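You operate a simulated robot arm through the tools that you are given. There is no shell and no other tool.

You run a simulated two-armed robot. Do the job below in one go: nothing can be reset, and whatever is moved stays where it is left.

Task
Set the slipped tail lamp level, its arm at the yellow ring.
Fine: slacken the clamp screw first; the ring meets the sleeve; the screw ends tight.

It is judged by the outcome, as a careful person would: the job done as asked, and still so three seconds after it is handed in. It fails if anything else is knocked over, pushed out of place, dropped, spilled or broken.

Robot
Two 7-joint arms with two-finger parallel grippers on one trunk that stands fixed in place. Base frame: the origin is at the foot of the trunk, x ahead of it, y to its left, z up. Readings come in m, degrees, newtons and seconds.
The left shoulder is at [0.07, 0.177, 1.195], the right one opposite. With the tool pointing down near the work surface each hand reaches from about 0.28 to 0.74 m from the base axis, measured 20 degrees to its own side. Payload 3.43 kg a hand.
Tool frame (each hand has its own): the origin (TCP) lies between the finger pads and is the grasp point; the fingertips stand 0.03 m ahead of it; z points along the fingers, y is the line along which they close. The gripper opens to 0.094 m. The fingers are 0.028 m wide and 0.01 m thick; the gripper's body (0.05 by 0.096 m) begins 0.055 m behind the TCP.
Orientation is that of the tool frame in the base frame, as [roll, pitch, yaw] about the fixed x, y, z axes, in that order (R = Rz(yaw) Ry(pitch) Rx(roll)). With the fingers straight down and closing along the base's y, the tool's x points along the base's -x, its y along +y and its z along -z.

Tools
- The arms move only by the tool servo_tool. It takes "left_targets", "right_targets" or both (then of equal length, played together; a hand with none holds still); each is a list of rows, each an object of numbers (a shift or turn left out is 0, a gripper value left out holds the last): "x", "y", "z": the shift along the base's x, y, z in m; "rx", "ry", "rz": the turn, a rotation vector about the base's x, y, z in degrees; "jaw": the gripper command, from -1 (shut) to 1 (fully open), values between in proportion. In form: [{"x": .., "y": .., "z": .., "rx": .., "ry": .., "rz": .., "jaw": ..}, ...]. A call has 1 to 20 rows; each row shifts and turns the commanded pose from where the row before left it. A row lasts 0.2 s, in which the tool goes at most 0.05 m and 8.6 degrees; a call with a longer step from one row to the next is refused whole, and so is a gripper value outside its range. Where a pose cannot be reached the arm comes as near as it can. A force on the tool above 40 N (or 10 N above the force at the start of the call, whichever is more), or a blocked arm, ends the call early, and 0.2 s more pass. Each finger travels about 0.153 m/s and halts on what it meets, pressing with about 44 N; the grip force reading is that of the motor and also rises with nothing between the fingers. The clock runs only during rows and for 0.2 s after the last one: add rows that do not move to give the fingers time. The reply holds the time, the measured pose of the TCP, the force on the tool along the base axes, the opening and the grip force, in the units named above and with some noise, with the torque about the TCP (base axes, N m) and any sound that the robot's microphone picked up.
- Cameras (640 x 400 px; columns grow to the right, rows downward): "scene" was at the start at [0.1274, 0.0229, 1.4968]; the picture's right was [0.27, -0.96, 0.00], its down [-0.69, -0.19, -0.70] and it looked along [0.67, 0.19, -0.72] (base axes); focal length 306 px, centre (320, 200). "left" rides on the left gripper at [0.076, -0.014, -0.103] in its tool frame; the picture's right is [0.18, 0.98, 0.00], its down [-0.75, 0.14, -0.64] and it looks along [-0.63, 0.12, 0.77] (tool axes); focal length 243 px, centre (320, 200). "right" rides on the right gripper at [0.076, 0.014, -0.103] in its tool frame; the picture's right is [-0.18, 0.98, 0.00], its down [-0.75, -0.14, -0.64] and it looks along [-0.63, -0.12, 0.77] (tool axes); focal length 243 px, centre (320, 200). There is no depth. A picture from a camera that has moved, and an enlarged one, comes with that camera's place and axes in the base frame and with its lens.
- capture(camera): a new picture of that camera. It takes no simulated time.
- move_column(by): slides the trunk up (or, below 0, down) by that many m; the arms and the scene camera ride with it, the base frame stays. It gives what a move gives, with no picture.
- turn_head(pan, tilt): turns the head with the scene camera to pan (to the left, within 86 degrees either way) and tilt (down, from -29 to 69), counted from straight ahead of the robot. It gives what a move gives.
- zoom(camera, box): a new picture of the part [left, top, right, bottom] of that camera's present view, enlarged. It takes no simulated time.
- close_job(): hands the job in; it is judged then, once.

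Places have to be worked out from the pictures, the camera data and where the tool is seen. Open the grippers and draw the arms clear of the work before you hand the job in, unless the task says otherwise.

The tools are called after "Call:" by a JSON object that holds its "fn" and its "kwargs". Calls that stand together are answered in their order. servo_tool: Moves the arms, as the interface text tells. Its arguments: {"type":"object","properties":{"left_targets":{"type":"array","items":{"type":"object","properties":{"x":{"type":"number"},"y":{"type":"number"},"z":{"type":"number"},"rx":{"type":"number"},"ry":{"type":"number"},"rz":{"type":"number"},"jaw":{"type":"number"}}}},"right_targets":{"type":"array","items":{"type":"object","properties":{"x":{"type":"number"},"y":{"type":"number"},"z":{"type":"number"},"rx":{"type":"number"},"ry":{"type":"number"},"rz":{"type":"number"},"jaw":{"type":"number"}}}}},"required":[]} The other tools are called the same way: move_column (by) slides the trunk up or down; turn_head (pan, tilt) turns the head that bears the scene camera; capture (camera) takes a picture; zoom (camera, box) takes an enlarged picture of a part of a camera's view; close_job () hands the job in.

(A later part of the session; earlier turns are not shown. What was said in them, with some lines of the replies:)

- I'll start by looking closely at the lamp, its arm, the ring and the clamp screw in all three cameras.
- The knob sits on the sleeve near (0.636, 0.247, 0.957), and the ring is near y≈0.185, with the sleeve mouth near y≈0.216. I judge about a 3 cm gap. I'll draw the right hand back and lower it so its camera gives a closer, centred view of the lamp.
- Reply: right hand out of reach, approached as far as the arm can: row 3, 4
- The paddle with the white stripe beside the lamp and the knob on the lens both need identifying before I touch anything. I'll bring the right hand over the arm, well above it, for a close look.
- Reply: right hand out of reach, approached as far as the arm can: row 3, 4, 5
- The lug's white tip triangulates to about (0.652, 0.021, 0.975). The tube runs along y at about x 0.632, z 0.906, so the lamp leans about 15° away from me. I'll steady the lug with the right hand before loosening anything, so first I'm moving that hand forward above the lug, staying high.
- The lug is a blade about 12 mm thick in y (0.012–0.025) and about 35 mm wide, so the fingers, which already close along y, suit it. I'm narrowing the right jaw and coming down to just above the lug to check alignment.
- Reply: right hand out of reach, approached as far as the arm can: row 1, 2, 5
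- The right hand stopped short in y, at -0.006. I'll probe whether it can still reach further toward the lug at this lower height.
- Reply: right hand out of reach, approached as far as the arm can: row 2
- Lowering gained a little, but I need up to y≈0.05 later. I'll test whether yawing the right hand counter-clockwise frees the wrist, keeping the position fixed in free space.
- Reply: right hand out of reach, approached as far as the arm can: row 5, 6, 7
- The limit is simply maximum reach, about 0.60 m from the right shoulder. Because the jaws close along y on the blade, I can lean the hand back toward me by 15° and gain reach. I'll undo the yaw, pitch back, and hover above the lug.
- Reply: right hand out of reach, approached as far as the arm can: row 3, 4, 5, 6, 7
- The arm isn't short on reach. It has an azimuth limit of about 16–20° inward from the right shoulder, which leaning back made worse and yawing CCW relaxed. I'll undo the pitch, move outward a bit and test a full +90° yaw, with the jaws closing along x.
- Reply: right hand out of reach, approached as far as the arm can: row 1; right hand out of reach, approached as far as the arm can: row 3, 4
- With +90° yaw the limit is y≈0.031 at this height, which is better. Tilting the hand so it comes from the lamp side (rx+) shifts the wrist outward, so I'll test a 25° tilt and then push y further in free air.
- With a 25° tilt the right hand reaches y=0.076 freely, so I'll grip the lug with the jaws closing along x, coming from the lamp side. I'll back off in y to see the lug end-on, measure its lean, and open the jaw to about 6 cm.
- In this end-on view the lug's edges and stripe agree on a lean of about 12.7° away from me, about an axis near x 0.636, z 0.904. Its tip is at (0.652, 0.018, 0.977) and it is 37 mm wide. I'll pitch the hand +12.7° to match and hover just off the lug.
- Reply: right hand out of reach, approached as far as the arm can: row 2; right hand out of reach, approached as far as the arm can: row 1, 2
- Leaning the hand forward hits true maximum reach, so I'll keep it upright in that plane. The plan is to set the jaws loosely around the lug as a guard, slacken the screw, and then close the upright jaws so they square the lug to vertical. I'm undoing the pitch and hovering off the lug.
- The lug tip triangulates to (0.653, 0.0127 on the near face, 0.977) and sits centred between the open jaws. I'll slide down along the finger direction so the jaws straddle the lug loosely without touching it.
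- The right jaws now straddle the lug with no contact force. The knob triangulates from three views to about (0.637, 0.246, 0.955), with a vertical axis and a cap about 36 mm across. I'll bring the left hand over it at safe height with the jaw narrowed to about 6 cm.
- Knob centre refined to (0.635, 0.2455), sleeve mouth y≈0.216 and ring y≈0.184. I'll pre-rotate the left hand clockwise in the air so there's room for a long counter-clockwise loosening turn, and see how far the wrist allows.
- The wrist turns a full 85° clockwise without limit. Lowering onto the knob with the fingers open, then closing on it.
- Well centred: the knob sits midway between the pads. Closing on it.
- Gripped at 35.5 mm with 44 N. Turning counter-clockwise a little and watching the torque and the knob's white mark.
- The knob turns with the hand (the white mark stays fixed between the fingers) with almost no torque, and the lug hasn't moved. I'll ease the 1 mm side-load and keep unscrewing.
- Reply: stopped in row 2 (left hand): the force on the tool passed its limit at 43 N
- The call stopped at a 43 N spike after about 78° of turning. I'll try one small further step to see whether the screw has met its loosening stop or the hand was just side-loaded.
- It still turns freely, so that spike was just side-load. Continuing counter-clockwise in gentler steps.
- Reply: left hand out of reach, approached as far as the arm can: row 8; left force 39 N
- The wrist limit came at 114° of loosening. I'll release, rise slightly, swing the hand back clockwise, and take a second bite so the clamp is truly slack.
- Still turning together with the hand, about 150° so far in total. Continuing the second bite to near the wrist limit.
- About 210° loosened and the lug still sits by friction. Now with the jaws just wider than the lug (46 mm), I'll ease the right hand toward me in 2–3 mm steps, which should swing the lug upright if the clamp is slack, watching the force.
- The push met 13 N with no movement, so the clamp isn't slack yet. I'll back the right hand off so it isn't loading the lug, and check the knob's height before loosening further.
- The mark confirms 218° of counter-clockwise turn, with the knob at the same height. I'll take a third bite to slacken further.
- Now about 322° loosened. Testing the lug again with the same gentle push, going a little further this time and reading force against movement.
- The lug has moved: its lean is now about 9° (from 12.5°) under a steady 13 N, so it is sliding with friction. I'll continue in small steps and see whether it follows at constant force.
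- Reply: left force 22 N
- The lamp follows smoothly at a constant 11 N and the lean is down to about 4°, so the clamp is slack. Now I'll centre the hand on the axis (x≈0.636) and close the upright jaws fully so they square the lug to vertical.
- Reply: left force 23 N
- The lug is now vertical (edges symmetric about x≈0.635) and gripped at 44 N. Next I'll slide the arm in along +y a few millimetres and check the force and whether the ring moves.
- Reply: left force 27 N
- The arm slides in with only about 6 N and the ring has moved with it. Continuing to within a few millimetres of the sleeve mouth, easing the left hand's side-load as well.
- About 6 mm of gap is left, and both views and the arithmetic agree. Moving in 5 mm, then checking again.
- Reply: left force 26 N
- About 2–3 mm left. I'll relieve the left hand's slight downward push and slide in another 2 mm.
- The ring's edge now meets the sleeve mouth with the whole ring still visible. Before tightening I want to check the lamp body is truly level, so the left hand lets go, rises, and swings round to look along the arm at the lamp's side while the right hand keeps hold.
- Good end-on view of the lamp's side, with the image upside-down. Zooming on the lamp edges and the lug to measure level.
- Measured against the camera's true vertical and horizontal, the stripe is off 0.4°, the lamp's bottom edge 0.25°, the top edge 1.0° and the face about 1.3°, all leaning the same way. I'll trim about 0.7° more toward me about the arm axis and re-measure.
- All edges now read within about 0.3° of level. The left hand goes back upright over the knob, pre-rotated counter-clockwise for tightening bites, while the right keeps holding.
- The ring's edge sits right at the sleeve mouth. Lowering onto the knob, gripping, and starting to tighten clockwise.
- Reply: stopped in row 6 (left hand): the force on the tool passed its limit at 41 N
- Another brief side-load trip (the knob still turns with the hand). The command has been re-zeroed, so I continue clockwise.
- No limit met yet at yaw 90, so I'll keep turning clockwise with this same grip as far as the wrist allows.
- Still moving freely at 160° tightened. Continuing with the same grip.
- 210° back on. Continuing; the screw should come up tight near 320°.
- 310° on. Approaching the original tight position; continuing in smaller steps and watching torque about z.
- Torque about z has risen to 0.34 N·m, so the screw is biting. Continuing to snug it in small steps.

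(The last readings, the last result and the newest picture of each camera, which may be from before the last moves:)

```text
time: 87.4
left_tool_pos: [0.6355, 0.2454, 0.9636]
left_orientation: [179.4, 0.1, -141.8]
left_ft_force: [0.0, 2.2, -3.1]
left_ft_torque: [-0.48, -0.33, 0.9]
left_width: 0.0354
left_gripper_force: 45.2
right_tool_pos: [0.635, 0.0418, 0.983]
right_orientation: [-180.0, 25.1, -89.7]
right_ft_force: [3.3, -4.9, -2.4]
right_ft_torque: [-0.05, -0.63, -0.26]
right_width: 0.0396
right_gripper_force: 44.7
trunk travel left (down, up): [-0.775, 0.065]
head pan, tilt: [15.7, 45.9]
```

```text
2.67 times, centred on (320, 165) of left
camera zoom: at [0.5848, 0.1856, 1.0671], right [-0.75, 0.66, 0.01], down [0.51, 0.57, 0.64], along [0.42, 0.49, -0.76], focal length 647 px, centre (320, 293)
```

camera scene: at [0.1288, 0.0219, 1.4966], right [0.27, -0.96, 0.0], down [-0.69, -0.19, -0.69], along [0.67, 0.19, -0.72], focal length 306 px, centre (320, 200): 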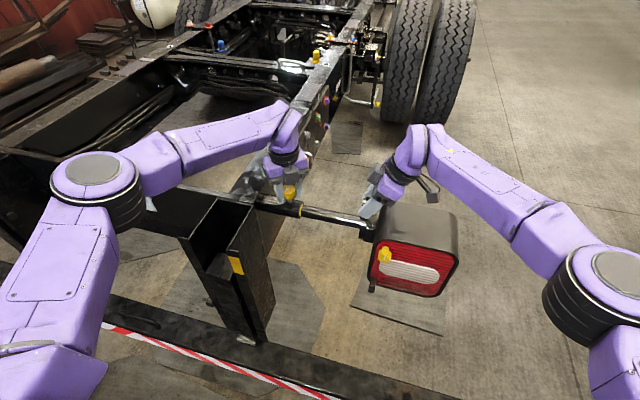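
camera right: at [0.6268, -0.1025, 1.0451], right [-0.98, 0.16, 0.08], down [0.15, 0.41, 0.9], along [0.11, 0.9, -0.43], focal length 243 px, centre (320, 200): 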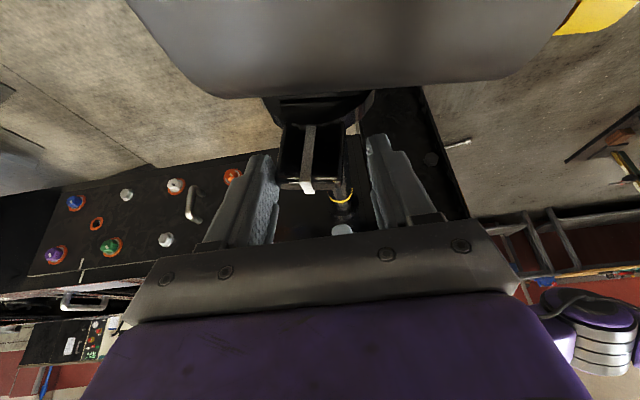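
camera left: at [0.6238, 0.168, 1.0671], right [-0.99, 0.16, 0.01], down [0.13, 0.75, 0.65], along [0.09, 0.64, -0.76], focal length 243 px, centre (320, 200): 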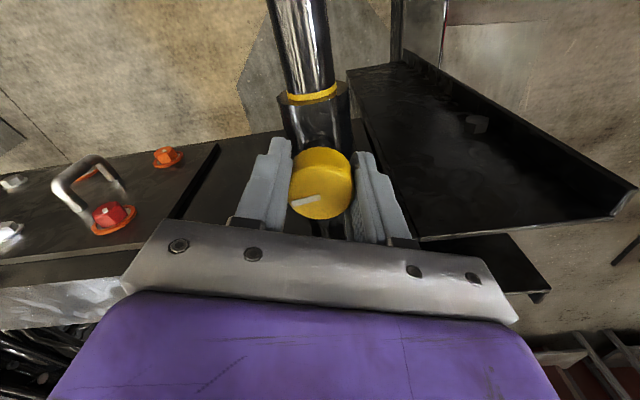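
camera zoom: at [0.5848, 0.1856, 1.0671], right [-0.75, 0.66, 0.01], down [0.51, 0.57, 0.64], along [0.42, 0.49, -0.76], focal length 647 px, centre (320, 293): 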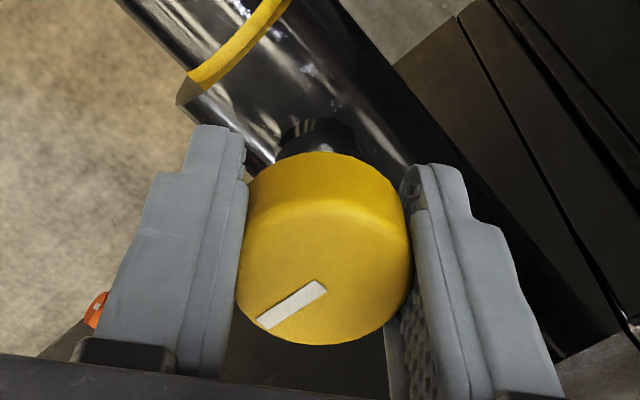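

Torque is 0.9 N·m and the mark is beginning to lag in the fingers, so the screw is nearly home. A final snug to confirm it has stopped.

Call:
{"fn": "servo_tool", "kwargs": {"left_targets": [{"rz": -4.0}, {"rz": -4.0}, {"rz": -4.0}, {}]}}

Call:
{"fn": "zoom", "kwargs": {"camera": "left", "box": [220, 90, 420, 240]}}

```text
time: 88.4
left_tool_pos: [0.6348, 0.2454, 0.964]
left_orientation: [179.3, 0.0, -153.7]
left_ft_force: [-2.7, 1.8, -3.5]
left_ft_torque: [-0.25, -0.43, 0.59]
left_width: 0.0358
left_gripper_force: 45.3
right_tool_pos: [0.6355, 0.0426, 0.9833]
right_orientation: [-179.8, 25.1, -89.8]
right_ft_force: [4.0, -4.4, -3.3]
right_ft_torque: [0.16, -0.47, -0.4]
right_width: 0.0394
right_gripper_force: 44.6
trunk travel left (down, up): [-0.775, 0.065]
head pan, tilt: [15.7, 45.9]
```

```text
2.67 times, centred on (320, 165) of left
camera zoom: at [0.5731, 0.1972, 1.0673], right [-0.6, 0.8, 0.01], down [0.62, 0.45, 0.64], along [0.51, 0.39, -0.76], focal length 647 px, centre (320, 293)
```

zoom: 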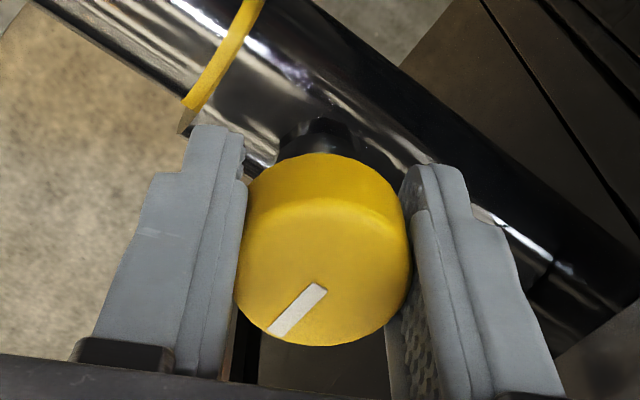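

The fingers now slip on the knob while it stays put, and its mark is back pointing along +x as it was originally, so the screw is at its stop. I'll re-grip once with a fresh hold and give it one more clockwise nip to make sure.

Call:
{"fn": "servo_tool", "kwargs": {"left_targets": [{"jaw": 0.28}, {}, {"rz": 8.0}, {"rz": 8.0}, {"rz": 8.0}, {"rz": 8.0}, {"rz": 8.0}, {}, {"jaw": -1}, {}, {}]}}

Call:
{"fn": "zoom", "kwargs": {"camera": "left", "box": [220, 90, 420, 240]}}

```text
time: 90.8
left_tool_pos: [0.6349, 0.2452, 0.9653]
left_orientation: [179.5, 0.1, -113.8]
left_ft_force: [5.0, -1.8, -3.6]
left_ft_torque: [-0.05, -0.86, 0.2]
left_width: 0.0355
left_gripper_force: 45.2
right_tool_pos: [0.6346, 0.0419, 0.9843]
right_orientation: [-180.0, 25.2, -89.7]
right_ft_force: [-0.4, -2.1, -0.2]
right_ft_torque: [-0.23, -0.57, -0.36]
right_width: 0.0394
right_gripper_force: 45.2
trunk travel left (down, up): [-0.775, 0.065]
head pan, tilt: [15.7, 45.9]
```

```text
2.67 times, centred on (320, 165) of left
camera zoom: at [0.6183, 0.1686, 1.067], right [-0.97, 0.23, 0.01], down [0.18, 0.74, 0.65], along [0.14, 0.63, -0.76], focal length 647 px, centre (320, 293)
```

zoom: 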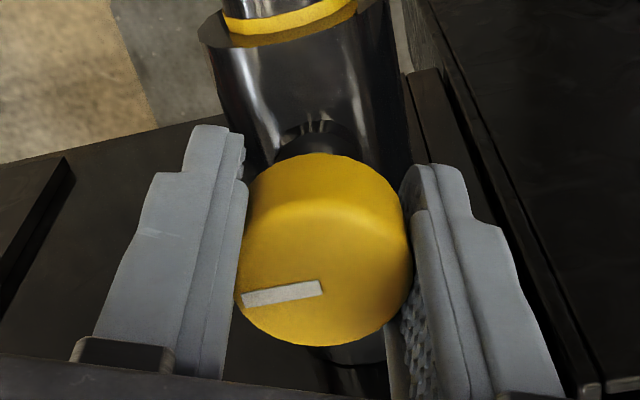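

Call:
{"fn": "servo_tool", "kwargs": {"left_targets": [{"rz": -5.0}, {"rz": -5.0}, {"rz": -5.0}, {}]}}

Call:
{"fn": "zoom", "kwargs": {"camera": "left", "box": [220, 90, 420, 240]}}

```text
time: 91.8
left_tool_pos: [0.6342, 0.2454, 0.9647]
left_orientation: [179.4, 0.1, -128.7]
left_ft_force: [7.0, -2.0, -3.3]
left_ft_torque: [-0.43, -0.32, 0.43]
left_width: 0.0354
left_gripper_force: 44.9
right_tool_pos: [0.6344, 0.041, 0.9832]
right_orientation: [-179.7, 25.1, -89.9]
right_ft_force: [-2.3, -4.5, 0.9]
right_ft_torque: [-0.41, -0.23, -0.32]
right_width: 0.0395
right_gripper_force: 44.8
trunk travel left (down, up): [-0.775, 0.065]
head pan, tilt: [15.7, 45.9]
```

```text
2.67 times, centred on (320, 165) of left
camera zoom: at [0.599, 0.1755, 1.0673], right [-0.88, 0.47, 0.01], down [0.37, 0.67, 0.64], along [0.3, 0.57, -0.76], focal length 647 px, centre (320, 293)
```

zoom: 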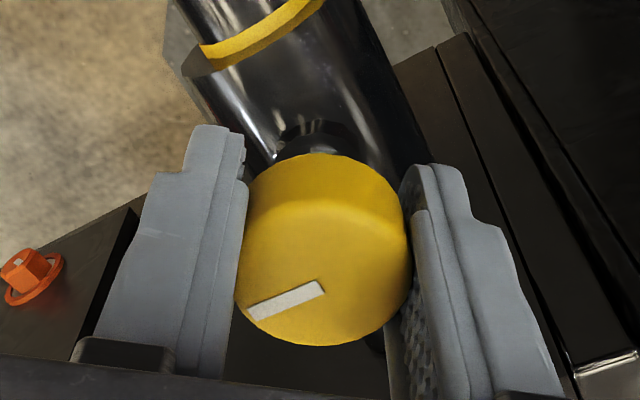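

The fingers slip with the knob essentially fixed (its mark is about 4° past the original), so the screw is tight. Releasing the left hand and lifting it clear.

Call:
{"fn": "servo_tool", "kwargs": {"left_targets": [{"jaw": 0.28}, {}, {"z": 0.03}, {"z": 0.04}, {"z": 0.04}, {}]}}

Call:
{"fn": "zoom", "kwargs": {"camera": "scene", "box": [260, 160, 340, 230]}}

Call:
{"fn": "zoom", "kwargs": {"camera": "right", "box": [240, 90, 400, 210]}}

```text
time: 93.2
left_tool_pos: [0.6355, 0.2446, 1.0747]
left_orientation: [179.2, 0.1, -128.6]
left_ft_force: [0.0, 0.2, 0.3]
left_ft_torque: [0.01, 0.02, -0.03]
left_width: 0.0601
left_gripper_force: 0.1
right_tool_pos: [0.6347, 0.0415, 0.9834]
right_orientation: [-179.9, 25.3, -89.7]
right_ft_force: [5.3, -3.5, -2.5]
right_ft_torque: [0.13, -0.12, -0.23]
right_width: 0.0397
right_gripper_force: 45.2
trunk travel left (down, up): [-0.775, 0.065]
head pan, tilt: [15.7, 45.9]
```

```text
5.71 times, centred on (300, 195) of scene
camera zoom: at [0.1288, 0.0213, 1.4966], right [0.27, -0.96, 0.0], down [-0.69, -0.19, -0.69], along [0.67, 0.19, -0.72], focal length 1751 px, centre (434, 229)
```

zoom: 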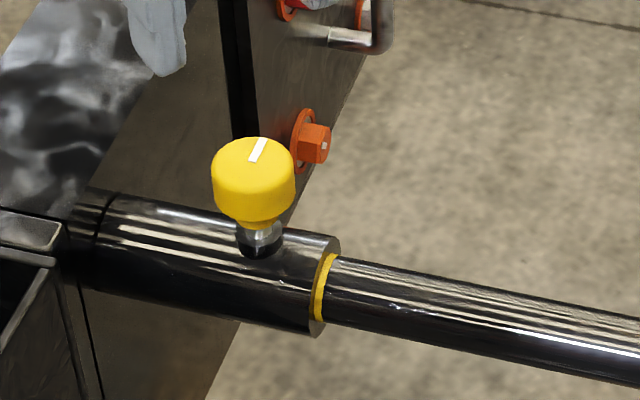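

```text
3.33 times, centred on (320, 150) of right
camera zoom: at [0.6212, -0.071, 1.0444], right [-0.98, 0.16, 0.08], down [0.14, 0.41, 0.9], along [0.12, 0.9, -0.43], focal length 809 px, centre (320, 367)
```

zoom: 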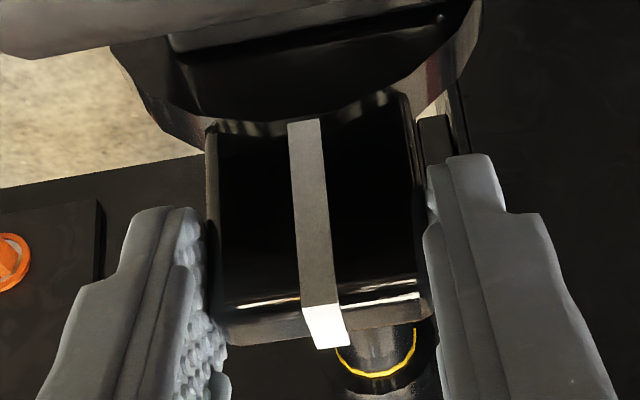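

Ring flush, knob mark as it was at the start. Now I open the right jaws and back out along the finger direction the same way I came in.

Call:
{"fn": "servo_tool", "kwargs": {"right_targets": [{"jaw": 0.3}, {}, {}, {"y": -0.008, "z": 0.018}, {"y": -0.008, "z": 0.018}, {"y": -0.008, "z": 0.018}, {"z": 0.03}, {}]}}

Call:
{"fn": "capture", "kwargs": {"camera": "right"}}

Call:
{"fn": "capture", "kwargs": {"camera": "scene"}}

```text
time: 95.0
left_tool_pos: [0.6337, 0.2454, 1.0734]
left_orientation: [179.3, 0.0, -128.7]
left_ft_force: [0.4, -0.2, -0.4]
left_ft_torque: [-0.02, 0.0, -0.01]
left_width: 0.0604
left_gripper_force: 0.0
right_tool_pos: [0.633, 0.0185, 1.0694]
right_orientation: [-179.8, 25.2, -89.7]
right_ft_force: [-0.2, -0.6, 0.6]
right_ft_torque: [-0.02, 0.03, -0.01]
right_width: 0.0613
right_gripper_force: 0.0
trunk travel left (down, up): [-0.775, 0.065]
head pan, tilt: [15.7, 45.9]
```

```text
taken
camera right: at [0.6206, -0.0939, 1.1295], right [-0.98, 0.16, 0.08], down [0.14, 0.41, 0.9], along [0.12, 0.9, -0.43], focal length 243 px, centre (320, 200)
```

right: 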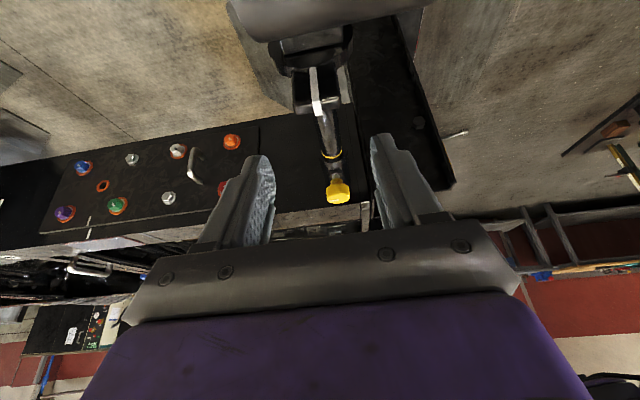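

```text
taken
camera scene: at [0.1279, 0.0222, 1.4967], right [0.27, -0.96, 0.0], down [-0.69, -0.19, -0.7], along [0.67, 0.19, -0.72], focal length 306 px, centre (320, 200)
```

scene: 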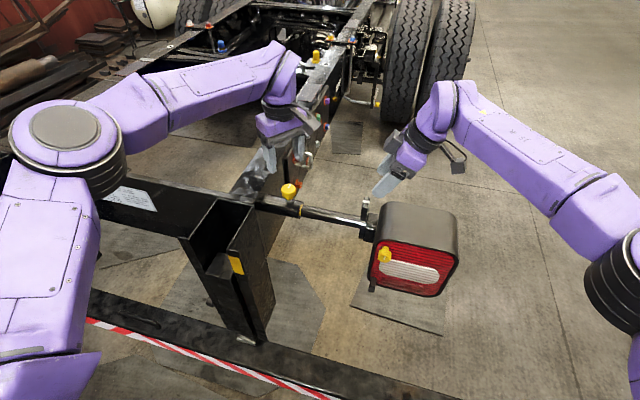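

Both hands are off and the lamp stayed put. I'll withdraw the right hand outward to view the lamp's other side end-on for a final level check, while the left unwinds and lifts.

Call:
{"fn": "servo_tool", "kwargs": {"right_targets": [{"z": 0.01}, {"y": -0.045}, {"y": -0.045}, {"y": -0.045}, {"y": -0.045}, {"y": -0.045}, {"y": -0.045}, {"y": -0.045}, {}], "left_targets": [{"z": 0.04}, {"z": 0.03, "rz": 8.5}, {"rz": 8.5}, {"rz": 8.5}, {"rz": 8.5}, {"rz": 8.5}, {"rz": 8.5}, {"rz": 8.5}, {"rz": 8.5}]}}

Call:
{"fn": "capture", "kwargs": {"camera": "right"}}

Call:
{"fn": "capture", "kwargs": {"camera": "scene"}}

```text
time: 97.0
left_tool_pos: [0.6344, 0.2464, 1.1442]
left_orientation: [179.3, 0.1, -60.5]
left_ft_force: [-0.4, 0.8, 0.7]
left_ft_torque: [-0.03, 0.0, 0.0]
left_width: 0.0601
left_gripper_force: 0.1
right_tool_pos: [0.6351, -0.2956, 1.0784]
right_orientation: [-179.8, 25.1, -89.8]
right_ft_force: [0.6, -0.6, 0.4]
right_ft_torque: [-0.01, -0.02, -0.02]
right_width: 0.061
right_gripper_force: 0.0
trunk travel left (down, up): [-0.775, 0.065]
head pan, tilt: [15.7, 45.9]
```

```text
taken
camera right: at [0.6207, -0.4084, 1.1393], right [-0.98, 0.16, 0.07], down [0.14, 0.41, 0.9], along [0.12, 0.9, -0.43], focal length 243 px, centre (320, 200)
```

right: 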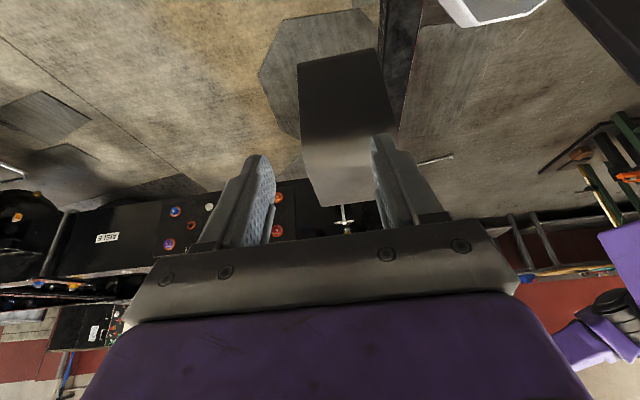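

```text
taken
camera scene: at [0.1277, 0.0232, 1.4967], right [0.27, -0.96, 0.0], down [-0.69, -0.19, -0.7], along [0.67, 0.19, -0.72], focal length 306 px, centre (320, 200)
```

scene: 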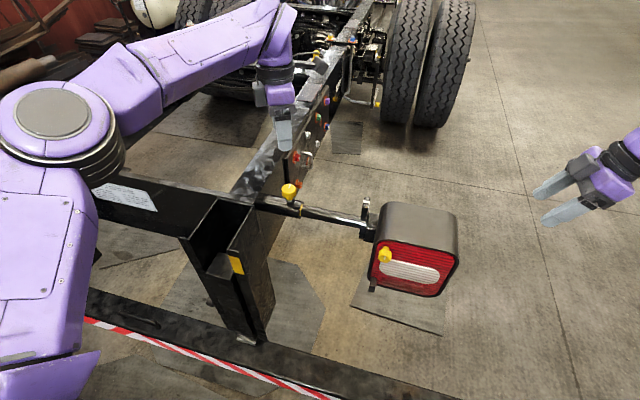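

Call:
{"fn": "zoom", "kwargs": {"camera": "right", "box": [280, 40, 420, 220]}}

Call:
{"fn": "zoom", "kwargs": {"camera": "scene", "box": [345, 185, 475, 315]}}

```text
2.22 times, centred on (350, 130) of right
camera zoom: at [0.6207, -0.4084, 1.1393], right [-0.98, 0.16, 0.07], down [0.14, 0.41, 0.9], along [0.12, 0.9, -0.43], focal length 539 px, centre (253, 356)
```

zoom: 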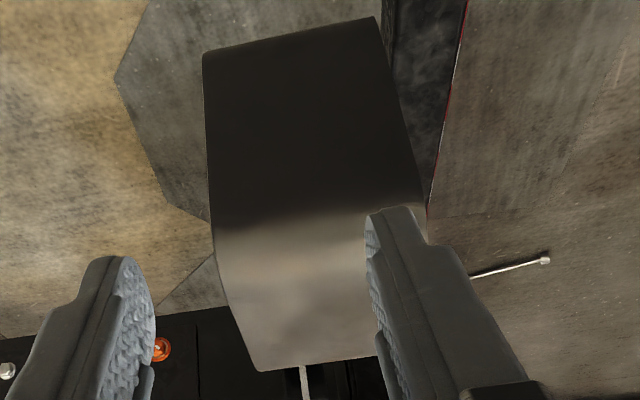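

```text
3.08 times, centred on (410, 250) of scene
camera zoom: at [0.1277, 0.0232, 1.4967], right [0.27, -0.96, 0.0], down [-0.69, -0.19, -0.7], along [0.67, 0.19, -0.72], focal length 943 px, centre (43, 46)
```

zoom: 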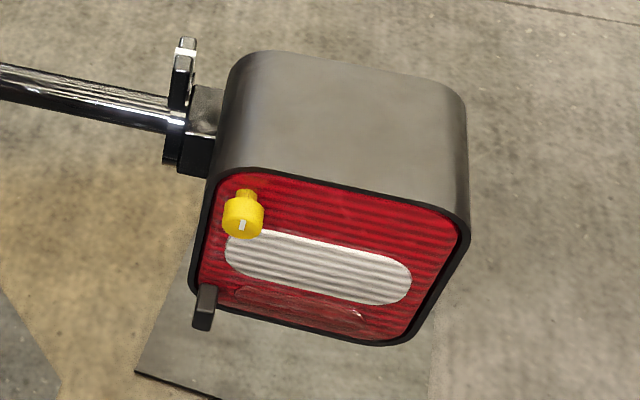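

Bottom, top and front edges all read within about 0.5° of level from this side too, and the ring is at the sleeve. Now opening both grippers and drawing the arms clear.

Call:
{"fn": "servo_tool", "kwargs": {"right_targets": [{"z": 0.03, "jaw": 1.0}, {"z": 0.03, "y": -0.02}, {"z": 0.03, "y": -0.02}, {"z": 0.02}, {}, {}, {}, {}, {}, {}, {}, {}, {}, {}, {}, {}], "left_targets": [{"z": 0.03, "rz": 8.5, "jaw": 1.0}, {"z": 0.03, "rz": 8.5}, {"z": 0.02, "rz": 8.5}, {"rz": 8.5}, {"rz": 8.5}, {"rz": 8.5}, {"rz": 8.5}, {"rz": 8.5}, {"rz": 8.5}, {"rz": 8.5}, {"rz": 8.5}, {"rz": 8.5}, {"rz": 8.5, "x": -0.03, "y": 0.02}, {"rz": 8.5, "x": -0.03, "y": 0.02}, {"rz": 8.5, "x": -0.03, "y": 0.02}, {"x": -0.03, "y": 0.02}]}}

Call:
{"fn": "capture", "kwargs": {"camera": "scene"}}

Call:
{"fn": "zoom", "kwargs": {"camera": "scene", "box": [260, 160, 340, 230]}}

Call:
{"fn": "zoom", "kwargs": {"camera": "scene", "box": [345, 185, 475, 315]}}

```text
time: 100.4
left_tool_pos: [0.5119, 0.3275, 1.2258]
left_orientation: [179.3, 0.1, 66.8]
left_ft_force: [0.2, 0.2, 0.2]
left_ft_torque: [-0.05, -0.02, -0.01]
left_width: 0.0941
left_gripper_force: 0.0
right_tool_pos: [0.6319, -0.3348, 1.1904]
right_orientation: [-179.7, 25.1, -89.6]
right_ft_force: [0.3, 0.8, 0.5]
right_ft_torque: [-0.02, -0.03, 0.01]
right_width: 0.0939
right_gripper_force: 0.1
trunk travel left (down, up): [-0.775, 0.065]
head pan, tilt: [15.7, 45.9]
```

```text
taken
camera scene: at [0.1251, 0.0245, 1.4969], right [0.27, -0.96, 0.0], down [-0.69, -0.2, -0.7], along [0.67, 0.19, -0.72], focal length 306 px, centre (320, 200)
```

scene: 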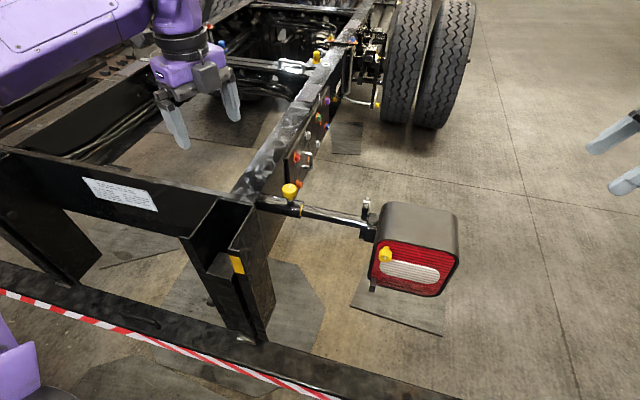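

```text
5.71 times, centred on (300, 195) of scene
camera zoom: at [0.1251, 0.0245, 1.4969], right [0.27, -0.96, 0.0], down [-0.69, -0.2, -0.7], along [0.67, 0.19, -0.72], focal length 1751 px, centre (434, 229)
```

zoom: 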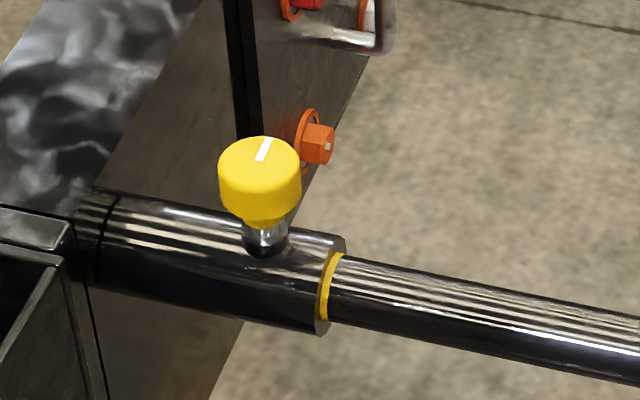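

```text
3.08 times, centred on (410, 250) of scene
camera zoom: at [0.1251, 0.0245, 1.4969], right [0.27, -0.96, 0.0], down [-0.69, -0.2, -0.7], along [0.67, 0.19, -0.72], focal length 943 px, centre (43, 46)
```

zoom: 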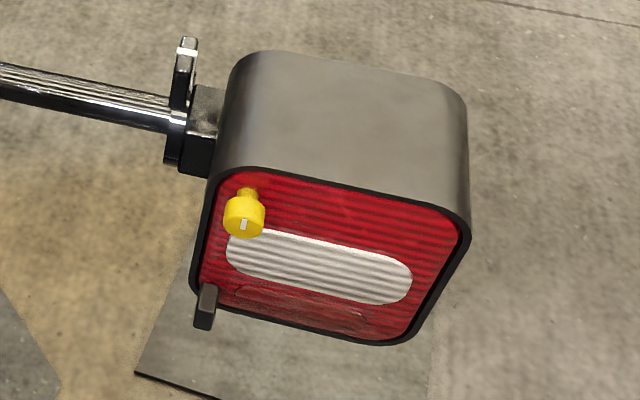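

Everything is settled: the arm's ring is flush with the sleeve and the lamp reads level. The screw is tight, its mark slightly past where it began, and both grippers are open with the arms clear. Handing the job in.

Call:
{"fn": "close_job", "kwargs": {}}

```text
The job is handed in.
```

The tail lamp is set level, with its arm pushed in to the yellow ring and the clamp screw tight. I've handed the job in, but I haven't seen the judge's result.

- **Screw first:** I turned the clamp screw about 320° counter-clockwise before moving the lamp. An earlier check at about 210° met 13 N. That push probably turned the lamp about 1.5° while the clamp was only part-slack.
- **Level:** the lamp started about 12.5° off. From both sides, its edges read within roughly 0.3–0.7° of level.
- **Ring:** the arm slid in about 3 cm, until the ring's edge met the sleeve mouth.
- **Tight:** I turned the screw back clockwise until the fingers slipped on the knob at about 0.9 N·m. Its mark ended about 4° past where it started.

Once the hands let go, the lamp stayed put. Both grippers are open, the arms are clear, and I saw nothing else moved or knocked.
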